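You operate a simulated robot arm through the tools that you are given. There is no shell and no other tool.

You run a simulated robot arm. Do the job below in one go: nothing can be reset, and whatever is moved stays where it is left.

Task
Wipe the scale pan, then zero and adjust it to the steel weight.
Fine: zero it empty; it must read 500 g under the weight; put wipe and weight back. Set down upright: steel weight. What is to be rubbed or washed off counts as gone when no trace of it is left.

The check looks at the end state, three seconds after you hand in, the way a careful person would. Anything else that was tipped, shoved, dropped, spilled or broken makes it a failure.

Robot
A 6-joint arm with a three-finger gripper, fixed in place. Base frame: the origin is on the floor under the middle of its stand, x ahead of it, y to its left, z up. Readings come in m, degrees, newtons and seconds.
It reaches about 1.213 m from its shoulder. Its first joint turns from -166.0 to 166.0 degrees. Payload 4.89 kg.
The tool frame sits at the grasp point between the pads (the TCP): z along the fingers, y along the line on which they close. The tips reach 0.03 m beyond it. The gripper opens to 0.164 m; its body begins 0.125 m behind the TCP.
Orientation is told as [roll, pitch, yaw] about the base's x, y, z axes, in that order, counted from this pose: with the fingers straight down and closing along the base's y, the tool's x points along the base's -x, its y along +y and its z along -z.

Tools
- The arm moves only by the tool servo_tool. Its argument "moves" is a list of rows, each a list of 7 numbers: the shift along the tool's x, y, z in m, then the turn, a rotation vector about the tool's x, y, z in degrees, then the closure in counts, from 0 (fully open) to 255 (shut). In form: [[tx, ty, tz, rx, ry, rz, hand], ...]. A call has 1 to 20 rows; each row shifts and turns the commanded pose from where the row before left it, along the tool's axes as they then stand. Each row takes 0.2 s and may step no farther than 0.05 m and 8.6 degrees from the row before; otherwise, or with a gripper value out of range, the whole call is refused. A pose out of reach is approached as far as the arm can. The call stops where the force on the tool passes 40 N (or 10 N more than at its start, if that is more) or the arm is blocked; 0.2 s more then pass. Each finger travels about 0.108 m/s and halts on what it meets, pressing with about 41 N; the grip force reading is that of the motor and also rises with nothing between the fingers. The clock runs only during rows and for 0.2 s after the last one: add rows that do not move to give the fingers time. The reply holds the time, the measured pose of the TCP, the force on the tool along the base axes, the opening and the grip force, in the units named above and with some noise, with the torque about the TCP (base axes, N m) and any sound that the robot's microphone picked up.
- Cameras (640 x 400 px; columns grow to the right, rows downward): "scene" is fixed at [0.4014, -0.6488, 1.3665]; the picture's right is [0.13, 0.99, 0.00], its down [0.89, -0.12, -0.43] and it looks along [-0.43, 0.06, -0.90] (base axes); focal length 231 px, centre (320, 200). "wrist" rides on the gripper at [0.076, -0.002, -0.152] in the tool frame; the picture's right is [0.02, 1.00, 0.00], its down [-0.88, 0.02, -0.47] and it looks along [-0.47, 0.01, 0.88] (tool axes); focal length 247 px, centre (320, 200). There is no depth. A picture from a camera that has moved, and an enlarged one, comes with that camera's place and axes in the base frame and with its lens.
- grab_frame(camera): a new picture of that camera. No time passes.
- lift_body(by): moves the trunk up (or, below 0, down) by that many m; the arm rides with it, the base frame stays. It gives what a move gives, with no picture.
- inspect(camera, box): a new picture of the part [left, top, right, bottom] of that camera's present view, enlarged. No time passes.
- close_job(): hands the job in; it is judged then, once.

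Nothing tells you positions but the pictures and the camera data. Unless the task says otherwise, let go and move clear before handing in.

The tools are called after "Call:" as a command line: name --pt "numbers of a row" for each row, then --argument value for the rest, lists and objects as JSON in quotes. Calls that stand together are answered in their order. servo_tool: Moves the arm, as the interface text tells. Its arguments: {"type":"object","properties":{"moves":{"type":"array"}},"required":["moves"]} The other tools are called the same way: lift_body (by) moves the trunk up or down; grab_frame (camera) takes a picture; inspect (camera, box) takes an enlarged picture of a part of a camera's view; close_job () hands the job in.

At the start:

```text
time: 0.0
ee_pos: [0.1439, -0.5052, 1.0922]
ee_rot: [0.0, 0.0, -0.1]
ft_force: [0.3, 0.2, -0.3]
ft_torque: [-0.01, -0.01, -0.03]
width: 0.1641
grip_force: 0.1
trunk travel left (down, up): [-0.175, 0.215]
```

scene: 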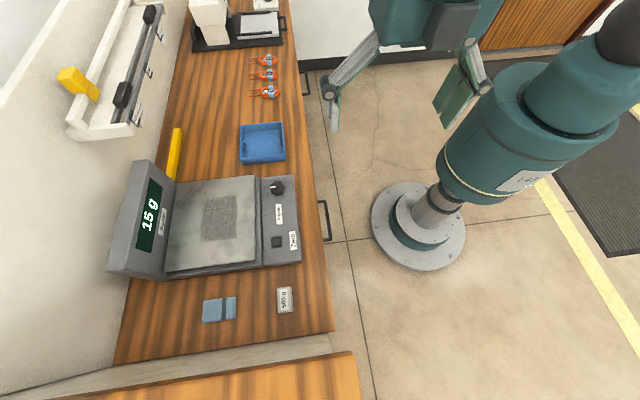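
wrist: 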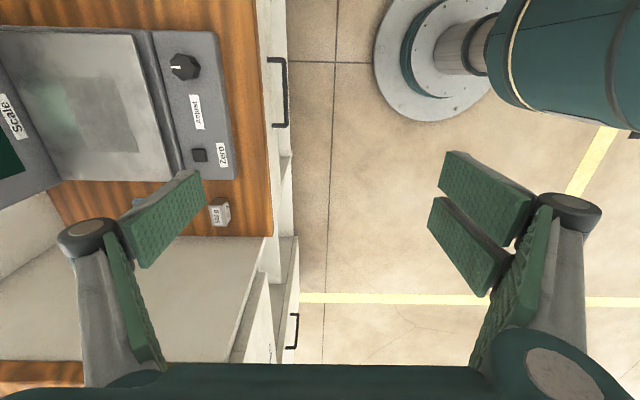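

The scale with its smudged pan is on the counter to the robot's right. The blue wipe and the steel weight lie in front of it, and the knob and zero button are on its near panel. I'll enlarge these areas before moving.

Call:
inspect --camera "scene" --box '[100, 150, 340, 300]'

Call:
inspect --camera "scene" --box '[180, 220, 340, 320]'

Call:
inspect --camera "wrist" --box '[0, 20, 320, 220]'

Call:
inspect --camera "scene" --box '[50, 0, 330, 175]'

```text
2.67 times, centred on (220, 225) of scene
camera zoom: at [0.4014, -0.6488, 1.3665], right [0.13, 0.99, 0.0], down [0.89, -0.12, -0.43], along [-0.43, 0.06, -0.9], focal length 616 px, centre (587, 133)
```

zoom: 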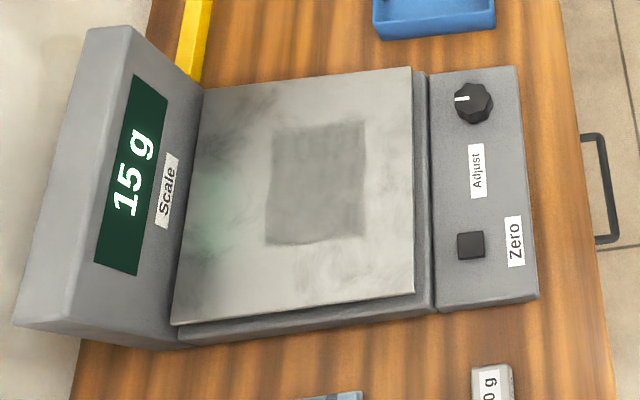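

```text
4.00 times, centred on (260, 270) of scene
camera zoom: at [0.4014, -0.6488, 1.3665], right [0.13, 0.99, 0.0], down [0.89, -0.12, -0.43], along [-0.43, 0.06, -0.9], focal length 925 px, centre (560, -80)
```

zoom: 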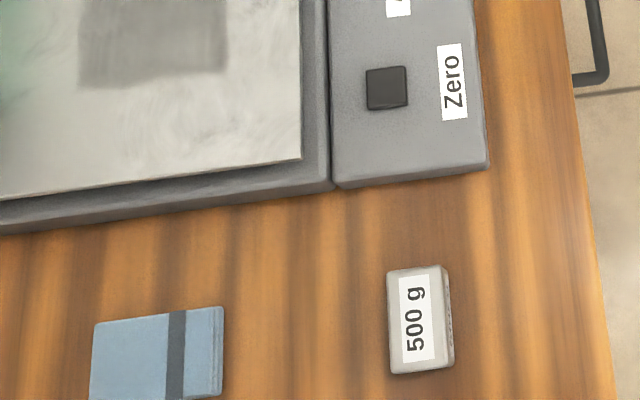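

```text
2.00 times, centred on (160, 120) of wrist
camera zoom: at [0.0674, -0.5067, 1.2429], right [-0.02, 1.0, 0.0], down [0.88, 0.02, 0.47], along [0.47, 0.01, -0.88], focal length 494 px, centre (640, 360)
```

zoom: 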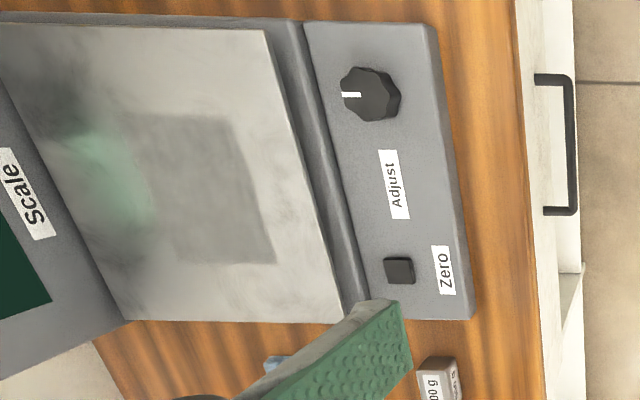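

```text
2.29 times, centred on (190, 88) of scene
camera zoom: at [0.4014, -0.6488, 1.3665], right [0.13, 0.99, 0.0], down [0.89, -0.12, -0.43], along [-0.43, 0.06, -0.9], focal length 528 px, centre (617, 457)
```

zoom: 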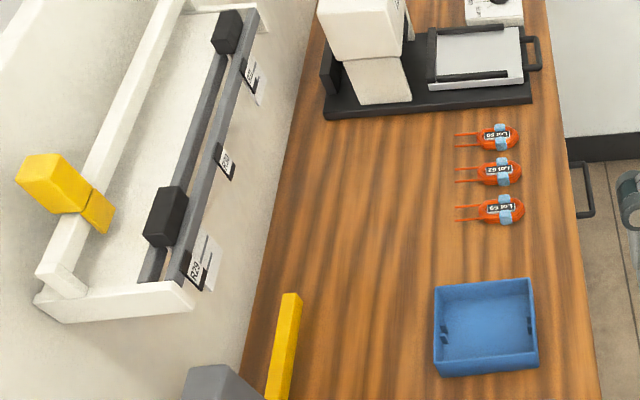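

The button is near (0.22, -0.74, 0.77) and the knob near (0.07, -0.73, 0.78). I'll move the wrist camera over the counter to get a better fix on the wipe, weight and pan.

Call:
servo_tool --pt "0 -0.05 0 0 0 0 0" --pt "0 -0.05 0 0 0 0 0" --pt "0 -0.05 0 0 0 0 0" --pt "0 -0.05 0 0 0 0 0" --pt "0 -0.05 0 0 0 0 0" --pt "0 -0.05 0 0 0 0 0" --pt "0 0 0 0 0 0 0" --pt "0 0 0 0 0 0 0"

Call:
grab_frame --camera "wrist"

Call:
grab_frame --camera "scene"

```text
time: 1.8
ee_pos: [0.1432, -0.805, 1.0912]
ee_rot: [0.0, 0.0, 0.0]
ft_force: [0.0, -0.5, -0.8]
ft_torque: [0.14, 0.02, 0.01]
width: 0.1639
grip_force: 0.1
trunk travel left (down, up): [-0.175, 0.215]
```

```text
taken
camera wrist: at [0.0667, -0.8066, 1.2426], right [-0.02, 1.0, 0.0], down [0.88, 0.02, 0.47], along [0.47, 0.01, -0.88], focal length 247 px, centre (320, 200)
```

wrist: 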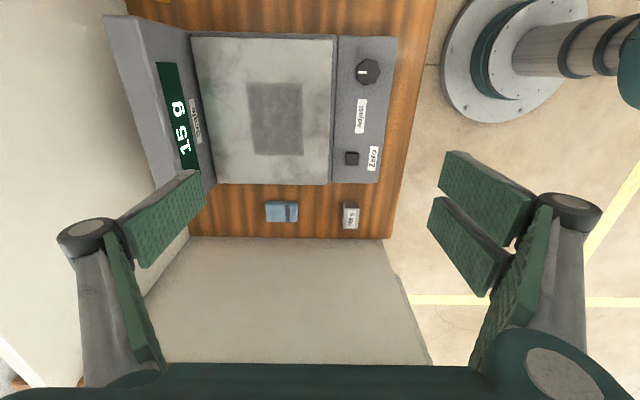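

```text
taken
```

scene: 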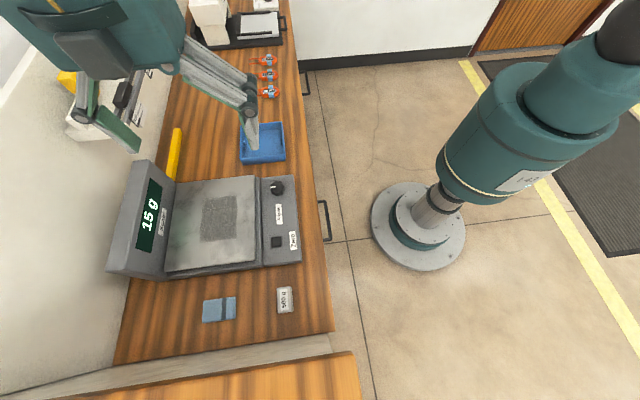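

The rectangular grey patch on the pan is the dirt. I'll zoom in with the wrist camera from here.

Call:
inspect --camera "wrist" --box '[180, 20, 420, 170]'

Call:
inspect --camera "wrist" --box '[240, 140, 400, 240]'

Call:
inspect --camera "wrist" --box '[330, 40, 410, 90]'

Call:
inspect --camera "scene" --box '[190, 280, 310, 355]'

```text
2.67 times, centred on (300, 95) of wrist
camera zoom: at [0.0667, -0.8066, 1.2426], right [-0.02, 1.0, 0.0], down [0.88, 0.02, 0.47], along [0.47, 0.01, -0.88], focal length 659 px, centre (373, 480)
```

zoom: 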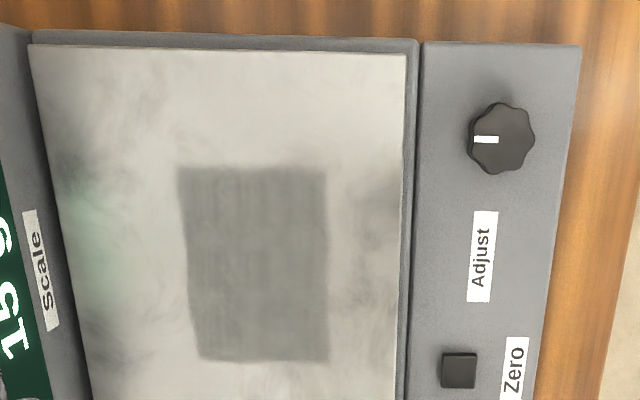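

```text
4.00 times, centred on (320, 190) of wrist
camera zoom: at [0.0667, -0.8066, 1.2426], right [-0.02, 1.0, 0.0], down [0.88, 0.02, 0.47], along [0.47, 0.01, -0.88], focal length 988 px, centre (320, 240)
```

zoom: 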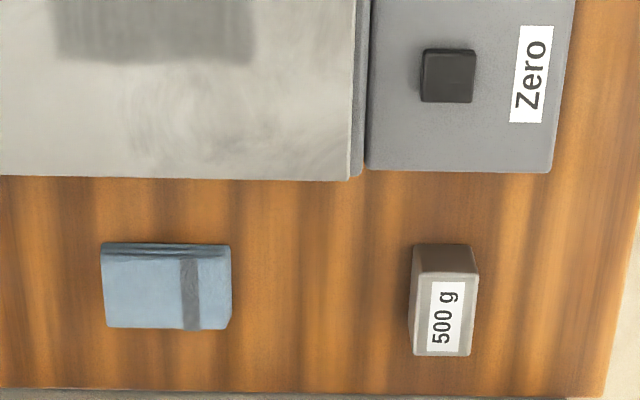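

```text
8.00 times, centred on (370, 65) of wrist
camera zoom: at [0.0667, -0.8066, 1.2426], right [-0.02, 1.0, 0.0], down [0.88, 0.02, 0.47], along [0.47, 0.01, -0.88], focal length 1976 px, centre (-80, 1280)
```

zoom: 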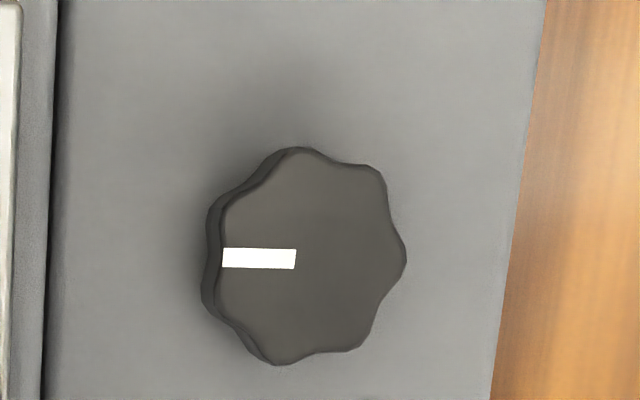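

```text
5.33 times, centred on (250, 318) of scene
camera zoom: at [0.4014, -0.6488, 1.3665], right [0.13, 0.99, 0.0], down [0.89, -0.12, -0.43], along [-0.43, 0.06, -0.9], focal length 1233 px, centre (693, -427)
```

zoom: 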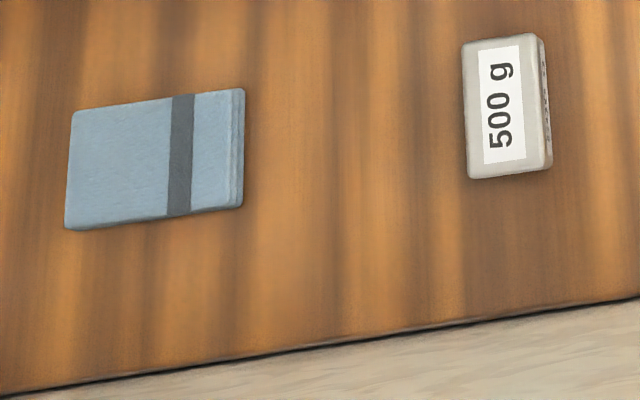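

Rough positions so far: wipe (0.365, -0.892) with its top near z 0.742, weight (0.367, -0.728) with its top near 0.77, and counter near z 0.72. The dirt patch spans x 0.09–0.215 and y -0.93 to -0.836. I'll move above the wipe for a closer look.

Call:
servo_tool --pt "-0.04 -0.015 0.03 0 0 0 0" --pt "-0.04 -0.015 0.03 0 0 0 0" --pt "-0.04 -0.015 0.03 0 0 0 0" --pt "-0.04 -0.015 0.03 0 0 0 0" --pt "0 0 0 0 0 0 0" --pt "0 0 0 0 0 0 0"

Call:
grab_frame --camera "wrist"

Call:
grab_frame --camera "scene"

```text
refused: row 1 steps farther than a row can; nothing moved
```

```text
taken
camera wrist: at [0.0667, -0.8066, 1.2426], right [-0.02, 1.0, 0.0], down [0.88, 0.02, 0.47], along [0.47, 0.01, -0.88], focal length 247 px, centre (320, 200)
```

wrist: 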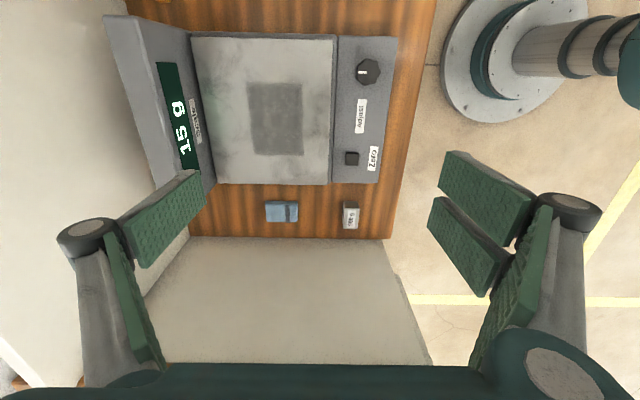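

```text
taken
```

scene: 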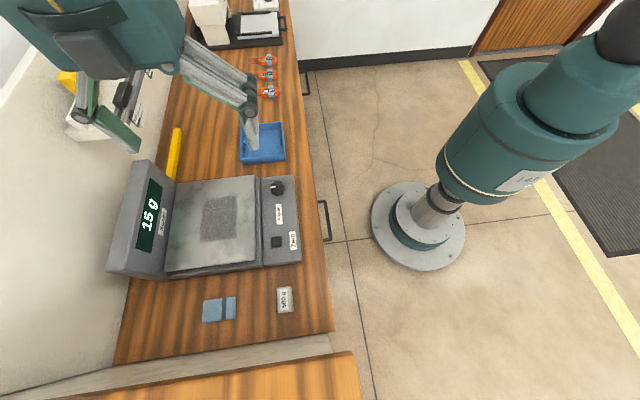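

That row stepped slightly too far, so nothing moved. I'll use smaller steps to get above the wipe.

Call:
servo_tool --pt "-0.035 -0.013 0.025 0 0 0 0" --pt "-0.035 -0.013 0.025 0 0 0 0" --pt "-0.035 -0.013 0.025 0 0 0 0" --pt "-0.035 -0.013 0.025 0 0 0 0" --pt "-0.035 -0.013 0.025 0 0 0 0" --pt "0 0 0 0 0 0 0" --pt "0 0 0 0 0 0 0"

Call:
grab_frame --camera "wrist"

Call:
grab_frame --camera "scene"

```text
time: 3.4
ee_pos: [0.3179, -0.8706, 0.9669]
ee_rot: [0.0, 0.0, 0.1]
ft_force: [0.8, -1.0, 0.6]
ft_torque: [0.04, 0.03, -0.01]
width: 0.1642
grip_force: 0.0
trunk travel left (down, up): [-0.175, 0.215]
```

```text
taken
camera wrist: at [0.2413, -0.8723, 1.1183], right [-0.02, 1.0, 0.0], down [0.88, 0.02, 0.47], along [0.47, 0.01, -0.88], focal length 247 px, centre (320, 200)
```

wrist: 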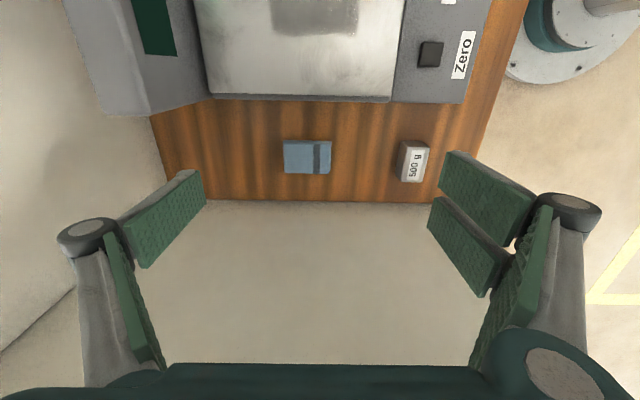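

```text
taken
```

scene: 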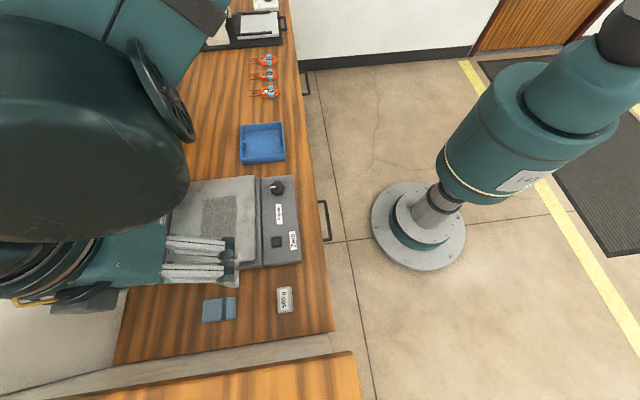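

Call:
inspect --camera "wrist" --box '[260, 110, 452, 230]'

Call:
inspect --camera "wrist" --box '[270, 120, 350, 170]'

Call:
inspect --camera "scene" --box '[150, 180, 310, 280]'

```text
3.33 times, centred on (356, 170) of wrist
camera zoom: at [0.2413, -0.8723, 1.1183], right [-0.02, 1.0, 0.0], down [0.88, 0.02, 0.47], along [0.47, 0.01, -0.88], focal length 823 px, centre (200, 300)
```

zoom: 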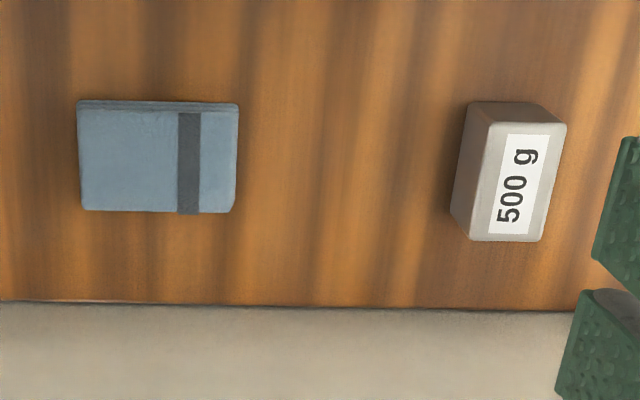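

```text
8.00 times, centred on (310, 145) of wrist
camera zoom: at [0.2413, -0.8723, 1.1183], right [-0.02, 1.0, 0.0], down [0.88, 0.02, 0.47], along [0.47, 0.01, -0.88], focal length 1976 px, centre (400, 640)
```

zoom: 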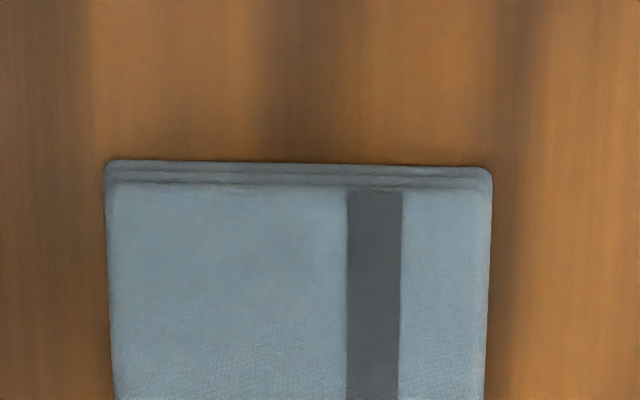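

```text
4.00 times, centred on (230, 230) of scene
camera zoom: at [0.4014, -0.6488, 1.3665], right [0.13, 0.99, 0.0], down [0.89, -0.12, -0.43], along [-0.43, 0.06, -0.9], focal length 925 px, centre (680, 80)
```

zoom: 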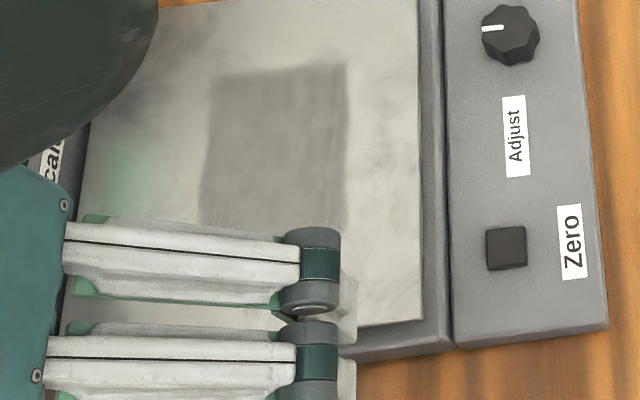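

From closer up, the wipe is about 75 × 50 × 18 mm, centred near (0.367, -0.890). The weight is about 55 × 34 × 35 mm near (0.368, -0.727). I'll lower over the wipe with the hand partly closed and check the alignment.

Call:
servo_tool --pt "-0.0245 -0.01 0.03 0 0 0 45" --pt "-0.0245 -0.01 0.03 0 0 0 45" --pt "0 0 0.035 0 0 0 45" --pt "0 0 0.035 0 0 0 45" --pt "0 0 0 0 0 0 45" --pt "0 0 0 0 0 0 45"

Call:
grab_frame --camera "wrist"

Call:
grab_frame --camera "scene"

```text
time: 4.8
ee_pos: [0.3667, -0.8872, 0.8356]
ee_rot: [0.0, 0.0, -0.1]
ft_force: [0.3, -0.2, 0.2]
ft_torque: [0.02, 0.0, -0.01]
width: 0.135
grip_force: 0.1
trunk travel left (down, up): [-0.175, 0.215]
```

```text
taken
camera wrist: at [0.2907, -0.8892, 0.9872], right [-0.02, 1.0, 0.0], down [0.88, 0.02, 0.47], along [0.47, 0.01, -0.88], focal length 247 px, centre (320, 200)
```

wrist: 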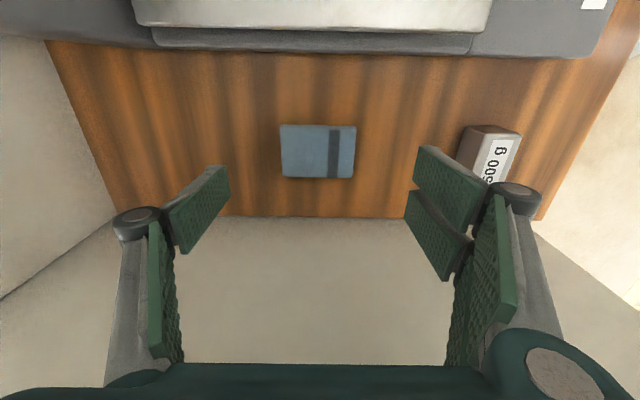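

```text
taken
```

scene: 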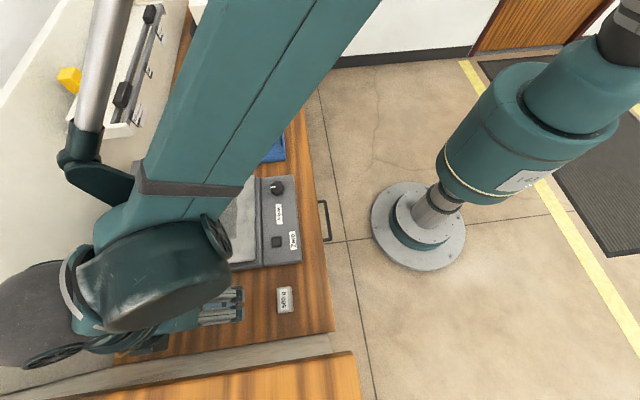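

The wipe sits centred under the hand. I'll descend until the tips are a few millimetres above the counter.

Call:
servo_tool --pt "0 -0.001 0.03 0 0 0 45" --pt "0 -0.001 0.03 0 0 0 45" --pt "0 0 0.012 0 0 0 45" --pt "0 0 0.005 0 0 0 45" --pt "0 0 0 0 0 0 45"

Call:
grab_frame --camera "wrist"

```text
time: 6.0
ee_pos: [0.3683, -0.8924, 0.7589]
ee_rot: [0.0, 0.0, 0.0]
ft_force: [0.9, 0.0, 0.2]
ft_torque: [0.02, 0.04, -0.02]
width: 0.1349
grip_force: 0.0
trunk travel left (down, up): [-0.175, 0.215]
```

```text
taken
camera wrist: at [0.2912, -0.8932, 0.911], right [-0.02, 1.0, 0.0], down [0.88, 0.02, 0.47], along [0.47, 0.01, -0.88], focal length 247 px, centre (320, 200)
```

wrist: 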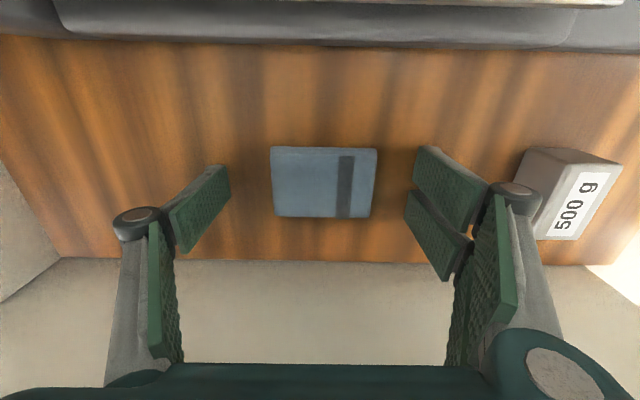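

The tips are about 7 mm above the counter on both sides of the wipe. I'll close the hand gently on it.

Call:
servo_tool --pt "0 0 0 0 0 0 90" --pt "0 0 0 0 0 0 120" --pt "0 0 0 0 0 0 150" --pt "0 0 0 0 0 0 170" --pt "0 0 0 0 0 0 170" --pt "0 0 0 0 0 0 170"

Call:
grab_frame --camera "wrist"

```text
time: 6.4
ee_pos: [0.3678, -0.8886, 0.7685]
ee_rot: [0.1, -0.1, 0.1]
ft_force: [-1.4, 4.1, 81.4]
ft_torque: [1.23, 0.35, -0.09]
width: 0.0742
grip_force: 42.3
trunk travel left (down, up): [-0.175, 0.215]
stopped in row 2: the force on the tool passed its limit at 51 N (the readings are from after the stop); the commanded pose is now the measured one
```

```text
taken
camera wrist: at [0.2908, -0.8898, 0.9197], right [-0.02, 1.0, 0.0], down [0.88, 0.02, 0.47], along [0.47, 0.01, -0.88], focal length 247 px, centre (320, 200)
```

wrist: 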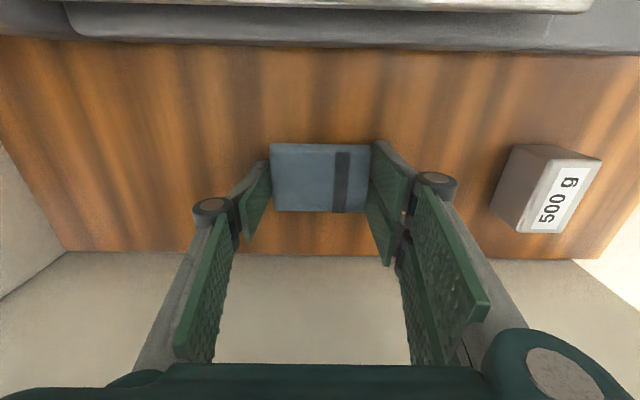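

Closing makes the fingertips swing lower, so they pressed on the counter. The wipe is held now, so I'll ease the hand up to take the load off.

Call:
servo_tool --pt "0 0 -0.004 0 0 0 150" --pt "0 0 -0.004 0 0 0 150" --pt "0 0 0 0 0 0 150"

Call:
grab_frame --camera "wrist"

```text
time: 7.2
ee_pos: [0.3683, -0.8912, 0.7678]
ee_rot: [0.1, 0.0, 0.0]
ft_force: [-4.8, 4.0, 9.9]
ft_torque: [0.0, 0.16, -0.06]
width: 0.0738
grip_force: 41.4
trunk travel left (down, up): [-0.175, 0.215]
```

```text
taken
camera wrist: at [0.2919, -0.8917, 0.9199], right [-0.02, 1.0, 0.0], down [0.88, 0.02, 0.47], along [0.47, 0.01, -0.88], focal length 247 px, centre (320, 200)
```

wrist: 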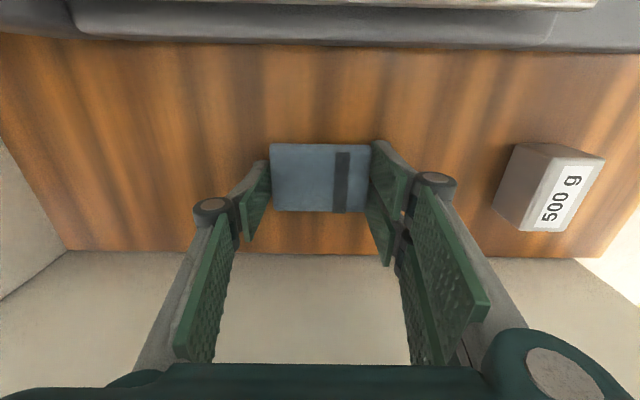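

The tips are level with the underside of the wipe, which is too low for rubbing. I'll release slightly, go up about 9 mm and grip it again higher.

Call:
servo_tool --pt "0 0 0 0 0 0 105" --pt "0 0 0 0 0 0 105" --pt "0 0 -0.0045 0 0 0 105" --pt "0 0 -0.0045 0 0 0 105" --pt "0 0 0 0 0 0 105" --pt "0 0 0 0 0 0 125" --pt "0 0 0 0 0 0 145" --pt "0 0 0 0 0 0 150" --pt "0 0 0 0 0 0 150" --pt "0 0 0 0 0 0 150"

Call:
grab_frame --camera "wrist"

```text
time: 9.4
ee_pos: [0.3689, -0.8896, 0.7782]
ee_rot: [0.1, 0.1, 0.0]
ft_force: [0.3, -0.1, 1.2]
ft_torque: [0.05, 0.0, 0.01]
width: 0.0737
grip_force: 41.2
trunk travel left (down, up): [-0.175, 0.215]
```

```text
taken
camera wrist: at [0.2924, -0.8921, 0.9295], right [-0.02, 1.0, 0.0], down [0.88, 0.02, 0.47], along [0.47, 0.01, -0.88], focal length 247 px, centre (320, 200)
```

wrist: 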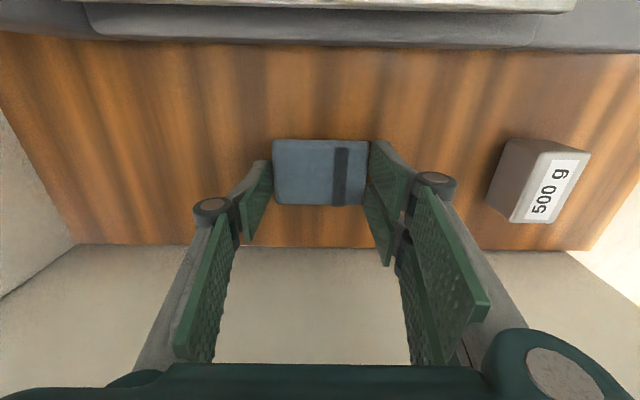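

The wipe is now held about 9 mm above its underside. I'll lift it and carry it over the pan.

Call:
servo_tool --pt "0 0 -0.01 0 0 0 150" --pt "0 0 -0.03 0 0 0 150" --pt "0 0 -0.04 0 0 0 150" --pt "0 0 -0.04 0 0 0 150" --pt "0.043 0 0 0 0 0 150" --pt "0.043 0 0 0 0 0 150" --pt "0.043 0.003 0 0 0 0 150" --pt "0.043 0.003 0 0 0 0 150" --pt "0.043 0 0 0 0 0 150" --pt "0 0 0 0 0 0 150" --pt "0 0 0 0 0 0 150"

Call:
grab_frame --camera "wrist"

Call:
grab_frame --camera "scene"

```text
time: 11.8
ee_pos: [0.1518, -0.8843, 0.8981]
ee_rot: [0.1, -0.1, -0.1]
ft_force: [-0.9, 0.3, -0.2]
ft_torque: [-0.01, -0.03, 0.0]
width: 0.0739
grip_force: 41.2
trunk travel left (down, up): [-0.175, 0.215]
```

```text
taken
camera wrist: at [0.0752, -0.8854, 1.0482], right [-0.02, 1.0, 0.0], down [0.88, 0.02, 0.47], along [0.47, 0.01, -0.88], focal length 247 px, centre (320, 200)
```

wrist: 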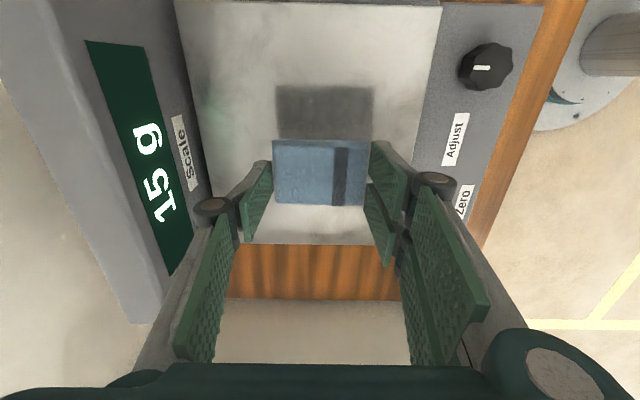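

```text
taken
```

scene: 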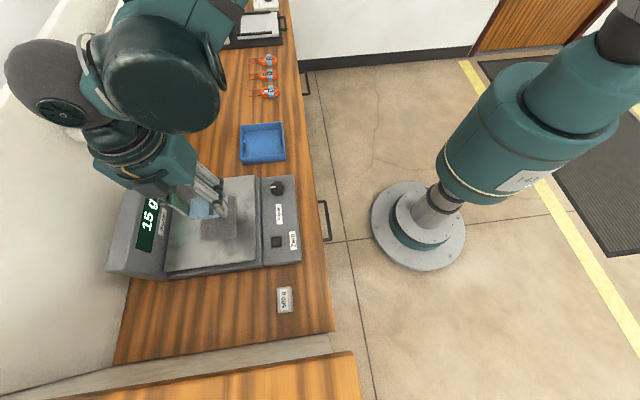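

The wipe is straight above the dirt patch, which covers roughly x 0.09–0.215 and y -0.93 to -0.833. I'll lower it gently until it touches.

Call:
servo_tool --pt "0 0 0.02 0 0 0 150" --pt "0 0 0.02 0 0 0 150" --pt "0 0 0.01 0 0 0 150" --pt "0 0 0.003 0 0 0 150" --pt "0 0 0 0 0 0 150"

Call:
inspect --camera "scene" --box '[100, 150, 340, 300]'

Call:
grab_frame --camera "wrist"

```text
time: 13.0
ee_pos: [0.1513, -0.8852, 0.8457]
ee_rot: [0.1, 0.0, 0.0]
ft_force: [-0.2, -0.6, -0.7]
ft_torque: [-0.01, 0.04, 0.01]
width: 0.0738
grip_force: 41.4
trunk travel left (down, up): [-0.175, 0.215]
```

```text
2.67 times, centred on (220, 225) of scene
camera zoom: at [0.4014, -0.6488, 1.3665], right [0.13, 0.99, 0.0], down [0.89, -0.12, -0.43], along [-0.43, 0.06, -0.9], focal length 616 px, centre (587, 133)
```

zoom: 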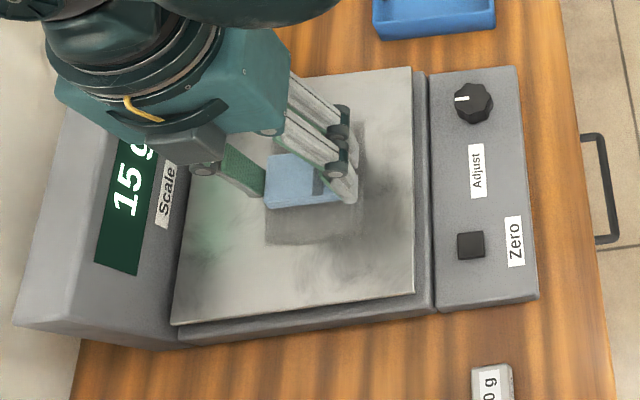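

```text
taken
camera wrist: at [0.0762, -0.8874, 0.9959], right [-0.02, 1.0, 0.0], down [0.88, 0.02, 0.47], along [0.47, 0.01, -0.88], focal length 247 px, centre (320, 200)
```

wrist: 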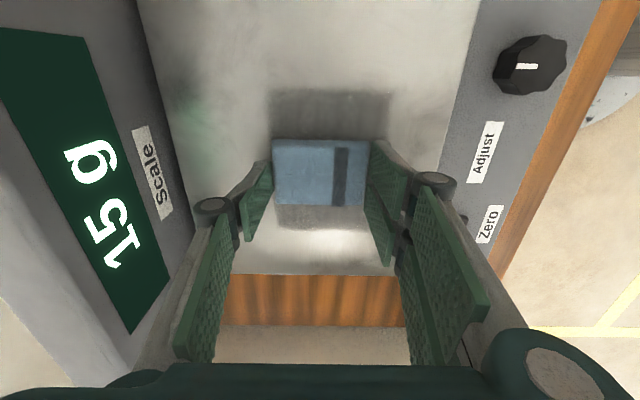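

No contact yet and the display still reads 15 g. I'll lower further in small steps.

Call:
servo_tool --pt "0 0 0.003 0 0 0 150" --pt "0 0 0.003 0 0 0 150" --pt "0 0 0.002 0 0 0 150" --pt "0 0 0 0 0 0 150"

Call:
inspect --camera "scene" --box '[100, 150, 340, 300]'

```text
time: 14.0
ee_pos: [0.1524, -0.8852, 0.8379]
ee_rot: [0.1, 0.1, 0.0]
ft_force: [-3.1, 1.0, 8.6]
ft_torque: [0.13, 0.07, -0.01]
width: 0.0737
grip_force: 40.7
trunk travel left (down, up): [-0.175, 0.215]
```

```text
2.67 times, centred on (220, 225) of scene
camera zoom: at [0.4014, -0.6488, 1.3665], right [0.13, 0.99, 0.0], down [0.89, -0.12, -0.43], along [-0.43, 0.06, -0.9], focal length 616 px, centre (587, 133)
```

zoom: 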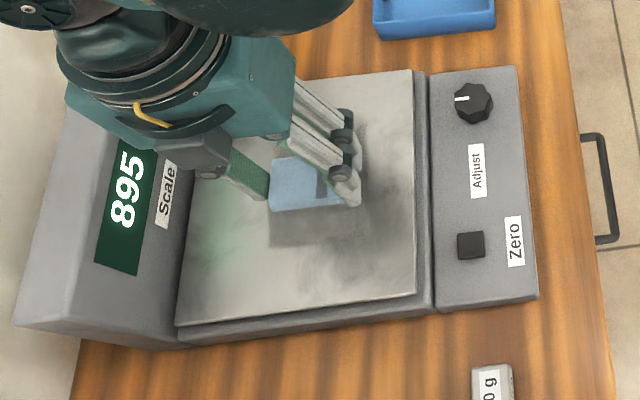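

The wipe is in contact at about 8.6 N and the display reacts. I'll check whether the pan itself shifted by comparing with the earlier view.

Call:
inspect --camera "scene" --box '[150, 180, 310, 280]'

Call:
inspect --camera "wrist" --box '[120, 0, 520, 250]'

```text
4.00 times, centred on (230, 230) of scene
camera zoom: at [0.4014, -0.6488, 1.3665], right [0.13, 0.99, 0.0], down [0.89, -0.12, -0.43], along [-0.43, 0.06, -0.9], focal length 925 px, centre (680, 80)
```

zoom: 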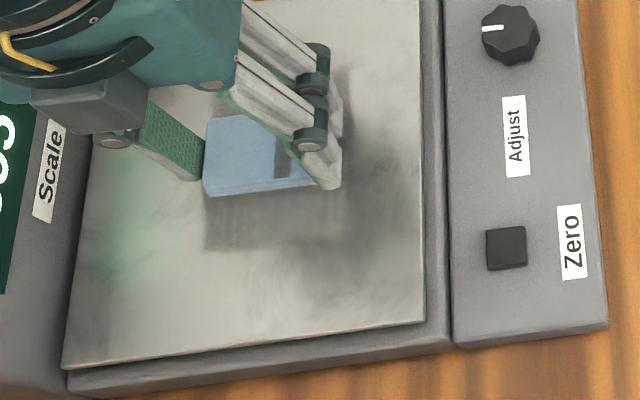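

```text
1.60 times, centred on (320, 125) of wrist
camera zoom: at [0.0765, -0.8868, 0.9887], right [-0.02, 1.0, 0.0], down [0.88, 0.02, 0.47], along [0.47, 0.01, -0.88], focal length 395 px, centre (320, 320)
```

zoom: 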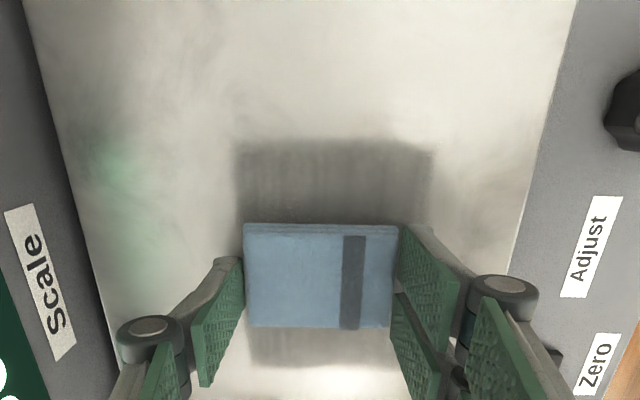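

The pan hasn't shifted and the contact is light. I'll rub the first lane along x at y≈-0.90.

Call:
servo_tool --pt "0 -0.015 0 0 0 0 150" --pt "-0.02 0 0 0 0 0 150" --pt "-0.02 0 0 0 0 0 150" --pt "-0.02 0 0 0 0 0 150" --pt "-0.01 0 0 0 0 0 150" --pt "0.02 0 0 0 0 0 150" --pt "0.02 0 0 0 0 0 150" --pt "0.02 0 0 0 0 0 150" --pt "0.02 0 0 0 0 0 150" --pt "0.02 0 0 0 0 0 150" --pt "0.02 0 0 0 0 0 150" --pt "0.02 0 0 0 0 0 150" --pt "0 0 0 0 0 0 150"

Call:
inspect --camera "wrist" --box '[120, 0, 520, 250]'

Call:
inspect --camera "scene" --box '[100, 150, 340, 300]'

```text
time: 16.8
ee_pos: [0.0831, -0.9003, 0.8375]
ee_rot: [0.0, 0.0, 0.1]
ft_force: [-1.0, 0.4, 7.7]
ft_torque: [0.04, 0.07, 0.06]
width: 0.0739
grip_force: 40.9
trunk travel left (down, up): [-0.175, 0.215]
```

```text
1.60 times, centred on (320, 125) of wrist
camera zoom: at [0.0073, -0.9021, 0.9891], right [-0.02, 1.0, 0.0], down [0.88, 0.02, 0.47], along [0.47, 0.01, -0.88], focal length 395 px, centre (320, 320)
```

zoom: 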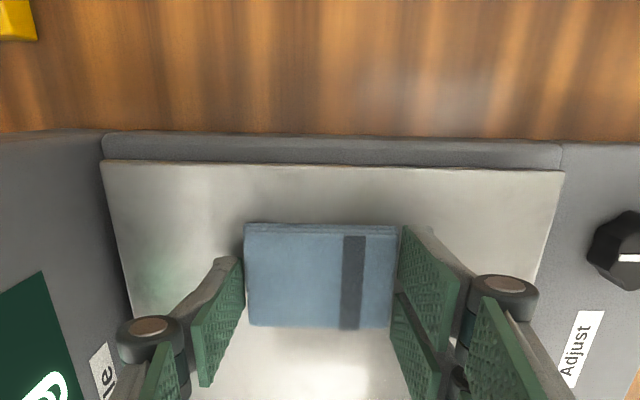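

```text
2.67 times, centred on (220, 225) of scene
camera zoom: at [0.4014, -0.6488, 1.3665], right [0.13, 0.99, 0.0], down [0.89, -0.12, -0.43], along [-0.43, 0.06, -0.9], focal length 616 px, centre (587, 133)
```

zoom: 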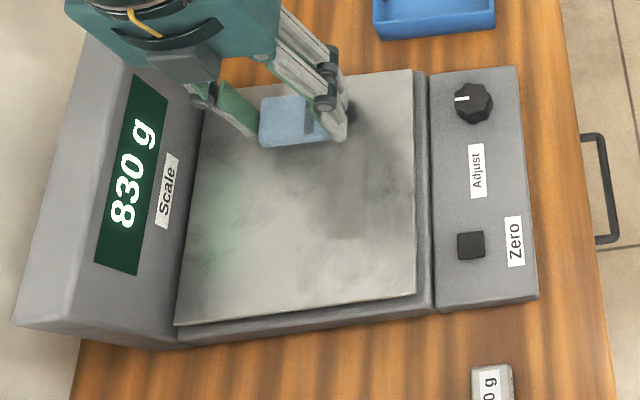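

The first lane is clear and a strip remains on the +y side. I'll rub the second lane and then overlap the passes.

Call:
servo_tool --pt "0 0.02 0 0 0 0 150" --pt "0 0.02 0 0 0 0 150" --pt "-0.02 0 0 0 0 0 150" --pt "-0.02 0 0 0 0 0 150" --pt "-0.02 0 0 0 0 0 150" --pt "-0.02 0 0 0 0 0 150" --pt "-0.02 0 0 0 0 0 150" --pt "-0.02 0 0 0 0 0 150" --pt "-0.02 0 0 0 0 0 150" --pt "0 0.015 0 0 0 0 150" --pt "0.02 0 0 0 0 0 150" --pt "0.02 0 0 0 0 0 150" --pt "0.02 0 0 0 0 0 150" --pt "0.02 0 0 0 0 0 150" --pt "0.02 0 0 0 0 0 150" --pt "0.02 0 0 0 0 0 150" --pt "0.02 0 0 0 0 0 150" --pt "0 0 0 0 0 0 150"

Call:
inspect --camera "wrist" --box '[120, 0, 520, 250]'

Call:
inspect --camera "scene" --box '[100, 150, 340, 300]'

```text
time: 20.6
ee_pos: [0.084, -0.8445, 0.8383]
ee_rot: [0.0, 0.0, 0.1]
ft_force: [-0.7, 0.2, 7.6]
ft_torque: [0.08, 0.04, 0.01]
width: 0.0739
grip_force: 41.7
trunk travel left (down, up): [-0.175, 0.215]
```

```text
1.60 times, centred on (320, 125) of wrist
camera zoom: at [0.0074, -0.8463, 0.9892], right [-0.02, 1.0, 0.0], down [0.88, 0.02, 0.47], along [0.47, 0.01, -0.88], focal length 395 px, centre (320, 320)
```

zoom: 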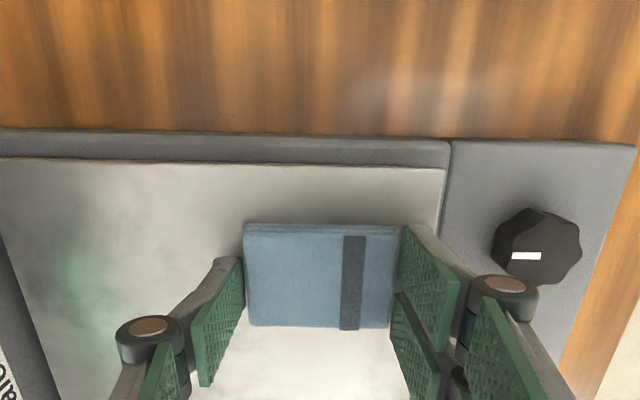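

```text
2.67 times, centred on (220, 225) of scene
camera zoom: at [0.4014, -0.6488, 1.3665], right [0.13, 0.99, 0.0], down [0.89, -0.12, -0.43], along [-0.43, 0.06, -0.9], focal length 616 px, centre (587, 133)
```

zoom: 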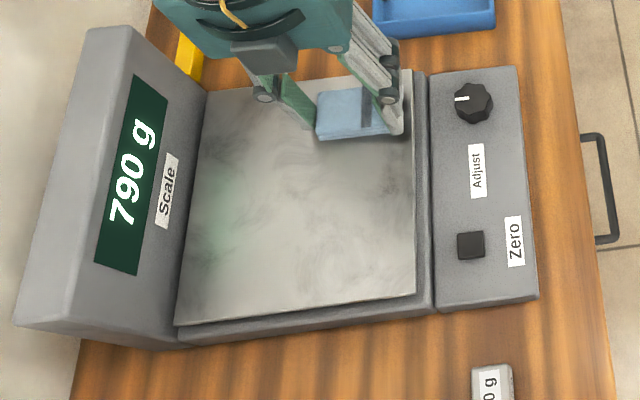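

The patch looks gone. I'll make one more set of overlapping passes at y≈-0.88 and -0.91 to be thorough, then lift to check.

Call:
servo_tool --pt "0 -0.02 0 0 0 0 150" --pt "0 -0.015 0 0 0 0 150" --pt "-0.025 0 0 0 0 0 150" --pt "-0.025 0 0 0 0 0 150" --pt "-0.025 0 0 0 0 0 150" --pt "-0.025 0 0 0 0 0 150" --pt "-0.025 0 0 0 0 0 150" --pt "-0.02 0 0 0 0 0 150" --pt "0 -0.015 0 0 0 0 150" --pt "0 -0.015 0 0 0 0 150" --pt "0.025 0 0 0 0 0 150" --pt "0.025 0 0 0 0 0 150" --pt "0.025 0 0 0 0 0 150" --pt "0.025 0 0 0 0 0 150" --pt "0.025 0 0 0 0 0 150" --pt "0.025 0 0 0 0 0 150" --pt "0 0 0 0 0 0 150"

Call:
servo_tool --pt "0 0 -0.01 0 0 0 150" --pt "0 0 -0.02 0 0 0 150" --pt "0 0 -0.04 0 0 0 150" --pt "0 0.01 -0.04 0 0 0 150" --pt "0 0.01 -0.04 0 0 0 150" --pt "0 0 0 0 0 0 150"

Call:
grab_frame --camera "wrist"

Call:
inspect --camera "scene" --box '[100, 150, 340, 300]'

```text
time: 24.2
ee_pos: [0.0761, -0.9096, 0.838]
ee_rot: [0.1, 0.0, 0.0]
ft_force: [-0.2, -0.6, 5.6]
ft_torque: [0.02, 0.06, 0.03]
width: 0.0739
grip_force: 40.7
trunk travel left (down, up): [-0.175, 0.215]
```

```text
time: 25.6
ee_pos: [0.0766, -0.8898, 0.9889]
ee_rot: [0.0, 0.0, -0.1]
ft_force: [-0.2, 0.1, 0.0]
ft_torque: [-0.08, -0.01, 0.01]
width: 0.074
grip_force: 41.4
trunk travel left (down, up): [-0.175, 0.215]
```

```text
taken
camera wrist: at [0.0006, -0.8902, 1.1393], right [-0.02, 1.0, 0.0], down [0.88, 0.02, 0.47], along [0.47, 0.01, -0.88], focal length 247 px, centre (320, 200)
```

wrist: 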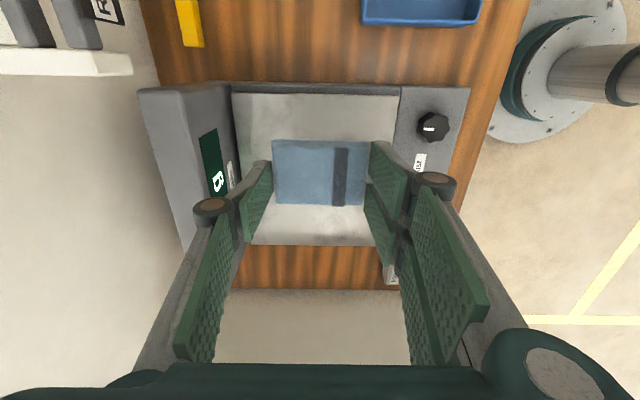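

```text
2.67 times, centred on (220, 225) of scene
camera zoom: at [0.4014, -0.6488, 1.3665], right [0.13, 0.99, 0.0], down [0.89, -0.12, -0.43], along [-0.43, 0.06, -0.9], focal length 616 px, centre (587, 133)
```

zoom: 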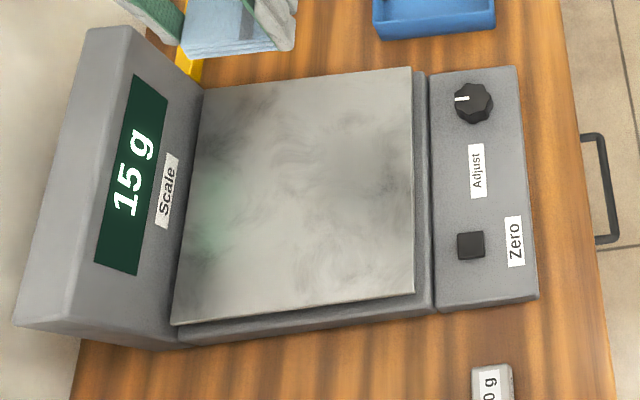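

The display still reads 15 g. I'll look closely at the pan for any faint trace before putting the wipe away.

Call:
inspect --camera "scene" --box '[170, 170, 266, 230]'

Call:
inspect --camera "scene" --box '[165, 215, 261, 275]'

```text
6.67 times, centred on (218, 200) of scene
camera zoom: at [0.4014, -0.6488, 1.3665], right [0.13, 0.99, 0.0], down [0.89, -0.12, -0.43], along [-0.43, 0.06, -0.9], focal length 1541 px, centre (1000, 200)
```

zoom: 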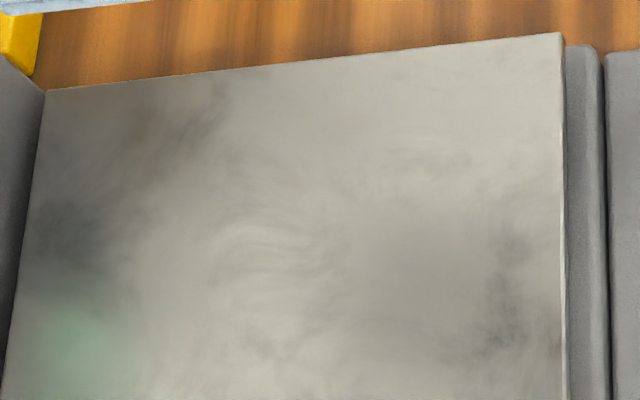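

```text
6.67 times, centred on (213, 245) of scene
camera zoom: at [0.4014, -0.6488, 1.3665], right [0.13, 0.99, 0.0], down [0.89, -0.12, -0.43], along [-0.43, 0.06, -0.9], focal length 1541 px, centre (1033, -100)
```

zoom: 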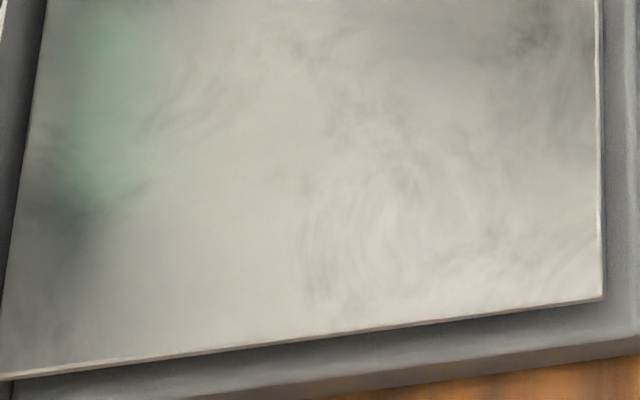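

The rectangle is completely gone and only the brushed-steel texture remains. I'll now return the wipe to exactly where it was picked up.

Call:
servo_tool --pt "-0.048 0 0 0 0 0 150" --pt "-0.048 0 0 0 0 0 150" --pt "-0.048 0 0 0 0 0 150" --pt "-0.048 0 0 0 0 0 150" --pt "-0.048 0 0 0 0 0 150" --pt "-0.05 -0.001 0 0 0 0 150" --pt "0 0 0.04 0 0 0 150" --pt "0 0 0.04 0 0 0 150" --pt "0 0 0.04 0 0 0 150" --pt "0 0 0.04 0 0 0 150" --pt "0 0 0.02 0 0 0 150" --pt "0 0 0 0 0 0 150"

Call:
grab_frame --camera "wrist"

```text
time: 28.2
ee_pos: [0.3683, -0.8931, 0.807]
ee_rot: [0.1, 0.0, 0.0]
ft_force: [-0.8, 0.7, -0.8]
ft_torque: [0.04, 0.03, -0.02]
width: 0.0739
grip_force: 40.7
trunk travel left (down, up): [-0.175, 0.215]
```

```text
taken
camera wrist: at [0.2918, -0.8943, 0.9581], right [-0.02, 1.0, 0.0], down [0.88, 0.02, 0.47], along [0.47, 0.01, -0.88], focal length 247 px, centre (320, 200)
```

wrist: 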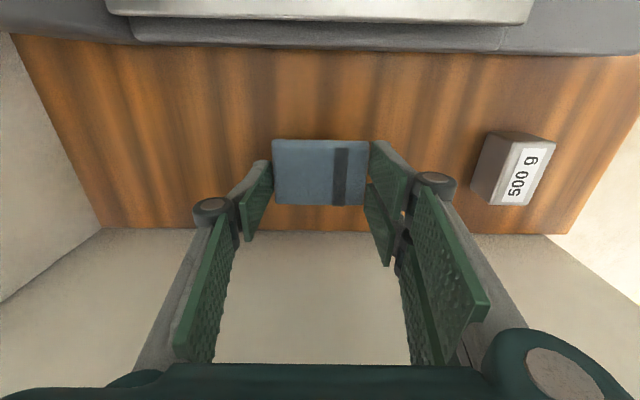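

The wipe is back above its original spot. I'll set it down gently.

Call:
servo_tool --pt "0 0.002 0.015 0 0 0 150" --pt "0 0 0.01 0 0 0 150" --pt "0 0 0.003 0 0 0 150" --pt "0 0 0 0 0 0 150"

```text
time: 29.2
ee_pos: [0.3695, -0.8912, 0.78]
ee_rot: [0.1, 0.0, 0.0]
ft_force: [-0.7, -0.1, -0.1]
ft_torque: [0.02, -0.02, -0.06]
width: 0.0737
grip_force: 41.5
trunk travel left (down, up): [-0.175, 0.215]
```

Call:
servo_tool --pt "0 0 0.0015 0 0 0 150" --pt "0 0 0.0015 0 0 0 150" --pt "0 0 0 0 0 0 150"

```text
time: 30.0
ee_pos: [0.3676, -0.8897, 0.7771]
ee_rot: [0.1, 0.0, 0.0]
ft_force: [3.1, -4.8, 12.1]
ft_torque: [-0.1, -0.12, 0.01]
width: 0.0739
grip_force: 40.7
trunk travel left (down, up): [-0.175, 0.215]
```

The wipe is resting on the counter. I'll ease up half a millimetre, release, and rise clear.

Call:
servo_tool --pt "0 0 -0.0008 0 0 0 150" --pt "0 0 0 0 0 0 130" --pt "0 0 0 0 0 0 100" --pt "0 0 0 0 0 0 70" --pt "0 0 0 0 0 0 70" --pt "0 0 -0.02 0 0 0 70" --pt "0 0 -0.04 0 0 0 70" --pt "0 0 -0.04 0 0 0 70" --pt "0 0 0 0 0 0 70"

Call:
grab_frame --camera "wrist"

Call:
grab_frame --camera "scene"

```text
time: 32.0
ee_pos: [0.3656, -0.8921, 0.876]
ee_rot: [0.2, 0.0, 0.0]
ft_force: [0.1, 0.6, -0.1]
ft_torque: [-0.04, -0.05, 0.03]
width: 0.1192
grip_force: 0.1
trunk travel left (down, up): [-0.175, 0.215]
```

```text
taken
camera wrist: at [0.289, -0.8931, 1.0278], right [-0.02, 1.0, 0.0], down [0.88, 0.02, 0.47], along [0.47, 0.01, -0.88], focal length 247 px, centre (320, 200)
```

wrist: 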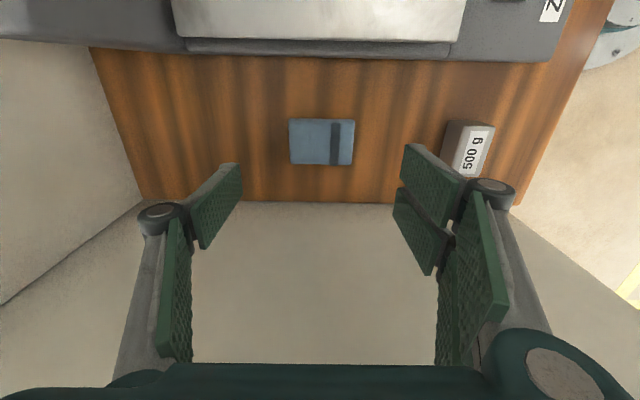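

```text
taken
```

scene: 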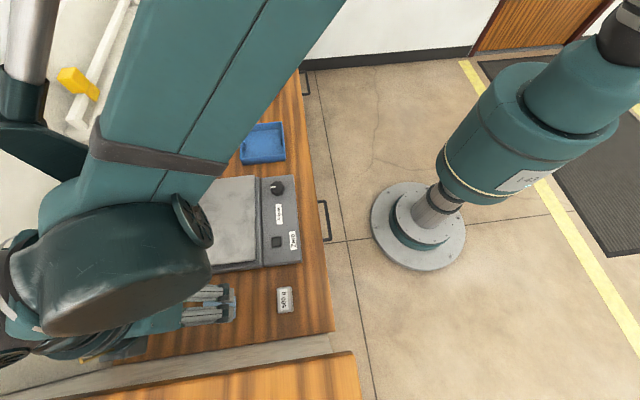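

The wipe is back in place. Next I'll press Zero with the single -y finger, keeping the hand open so the other two fingers stay beyond the counter edge.

Call:
servo_tool --pt "0 0 -0.04 0 0 0 0" --pt "0.0238 0.04 -0.01 0 0 0 0" --pt "0.0238 0.04 -0.01 0 0 0 0" --pt "0.0238 0.04 0 0 0 0 0" --pt "0.0238 0.04 0 0 0 0 0" --pt "0.0238 0.04 0 0 0 0 0" --pt "0.0238 0.04 0 0 0 0 0" --pt "0 0 0 0 0 0 0" --pt "0 0 0 0 0 0 0"

Call:
grab_frame --camera "wrist"

Call:
grab_frame --camera "scene"

```text
time: 34.0
ee_pos: [0.2249, -0.6474, 0.9383]
ee_rot: [0.1, 0.0, 0.0]
ft_force: [-0.2, 0.9, 1.0]
ft_torque: [-0.09, -0.06, 0.02]
width: 0.1639
grip_force: 0.1
trunk travel left (down, up): [-0.175, 0.215]
```

```text
taken
camera wrist: at [0.1482, -0.6495, 1.0894], right [-0.02, 1.0, 0.0], down [0.88, 0.02, 0.47], along [0.47, 0.01, -0.88], focal length 247 px, centre (320, 200)
```

wrist: 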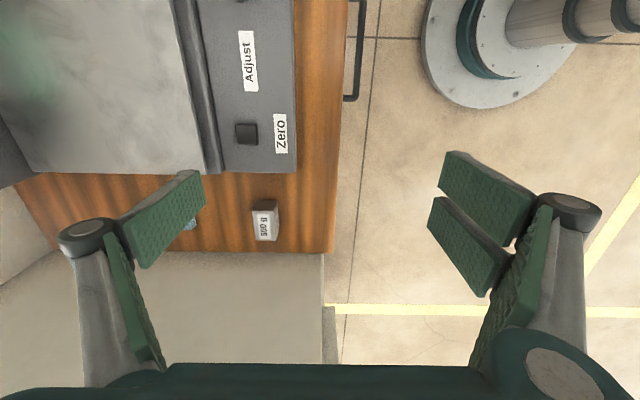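

```text
taken
```

scene: 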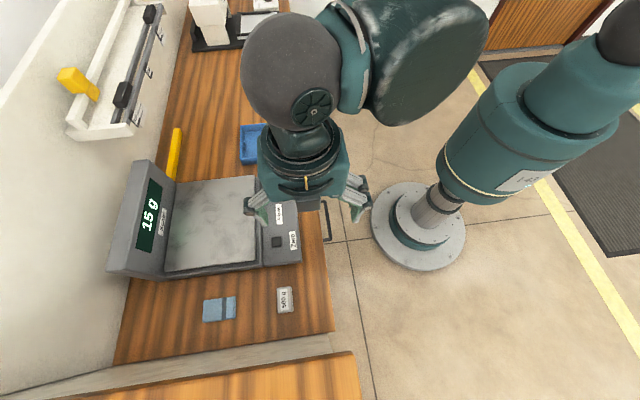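

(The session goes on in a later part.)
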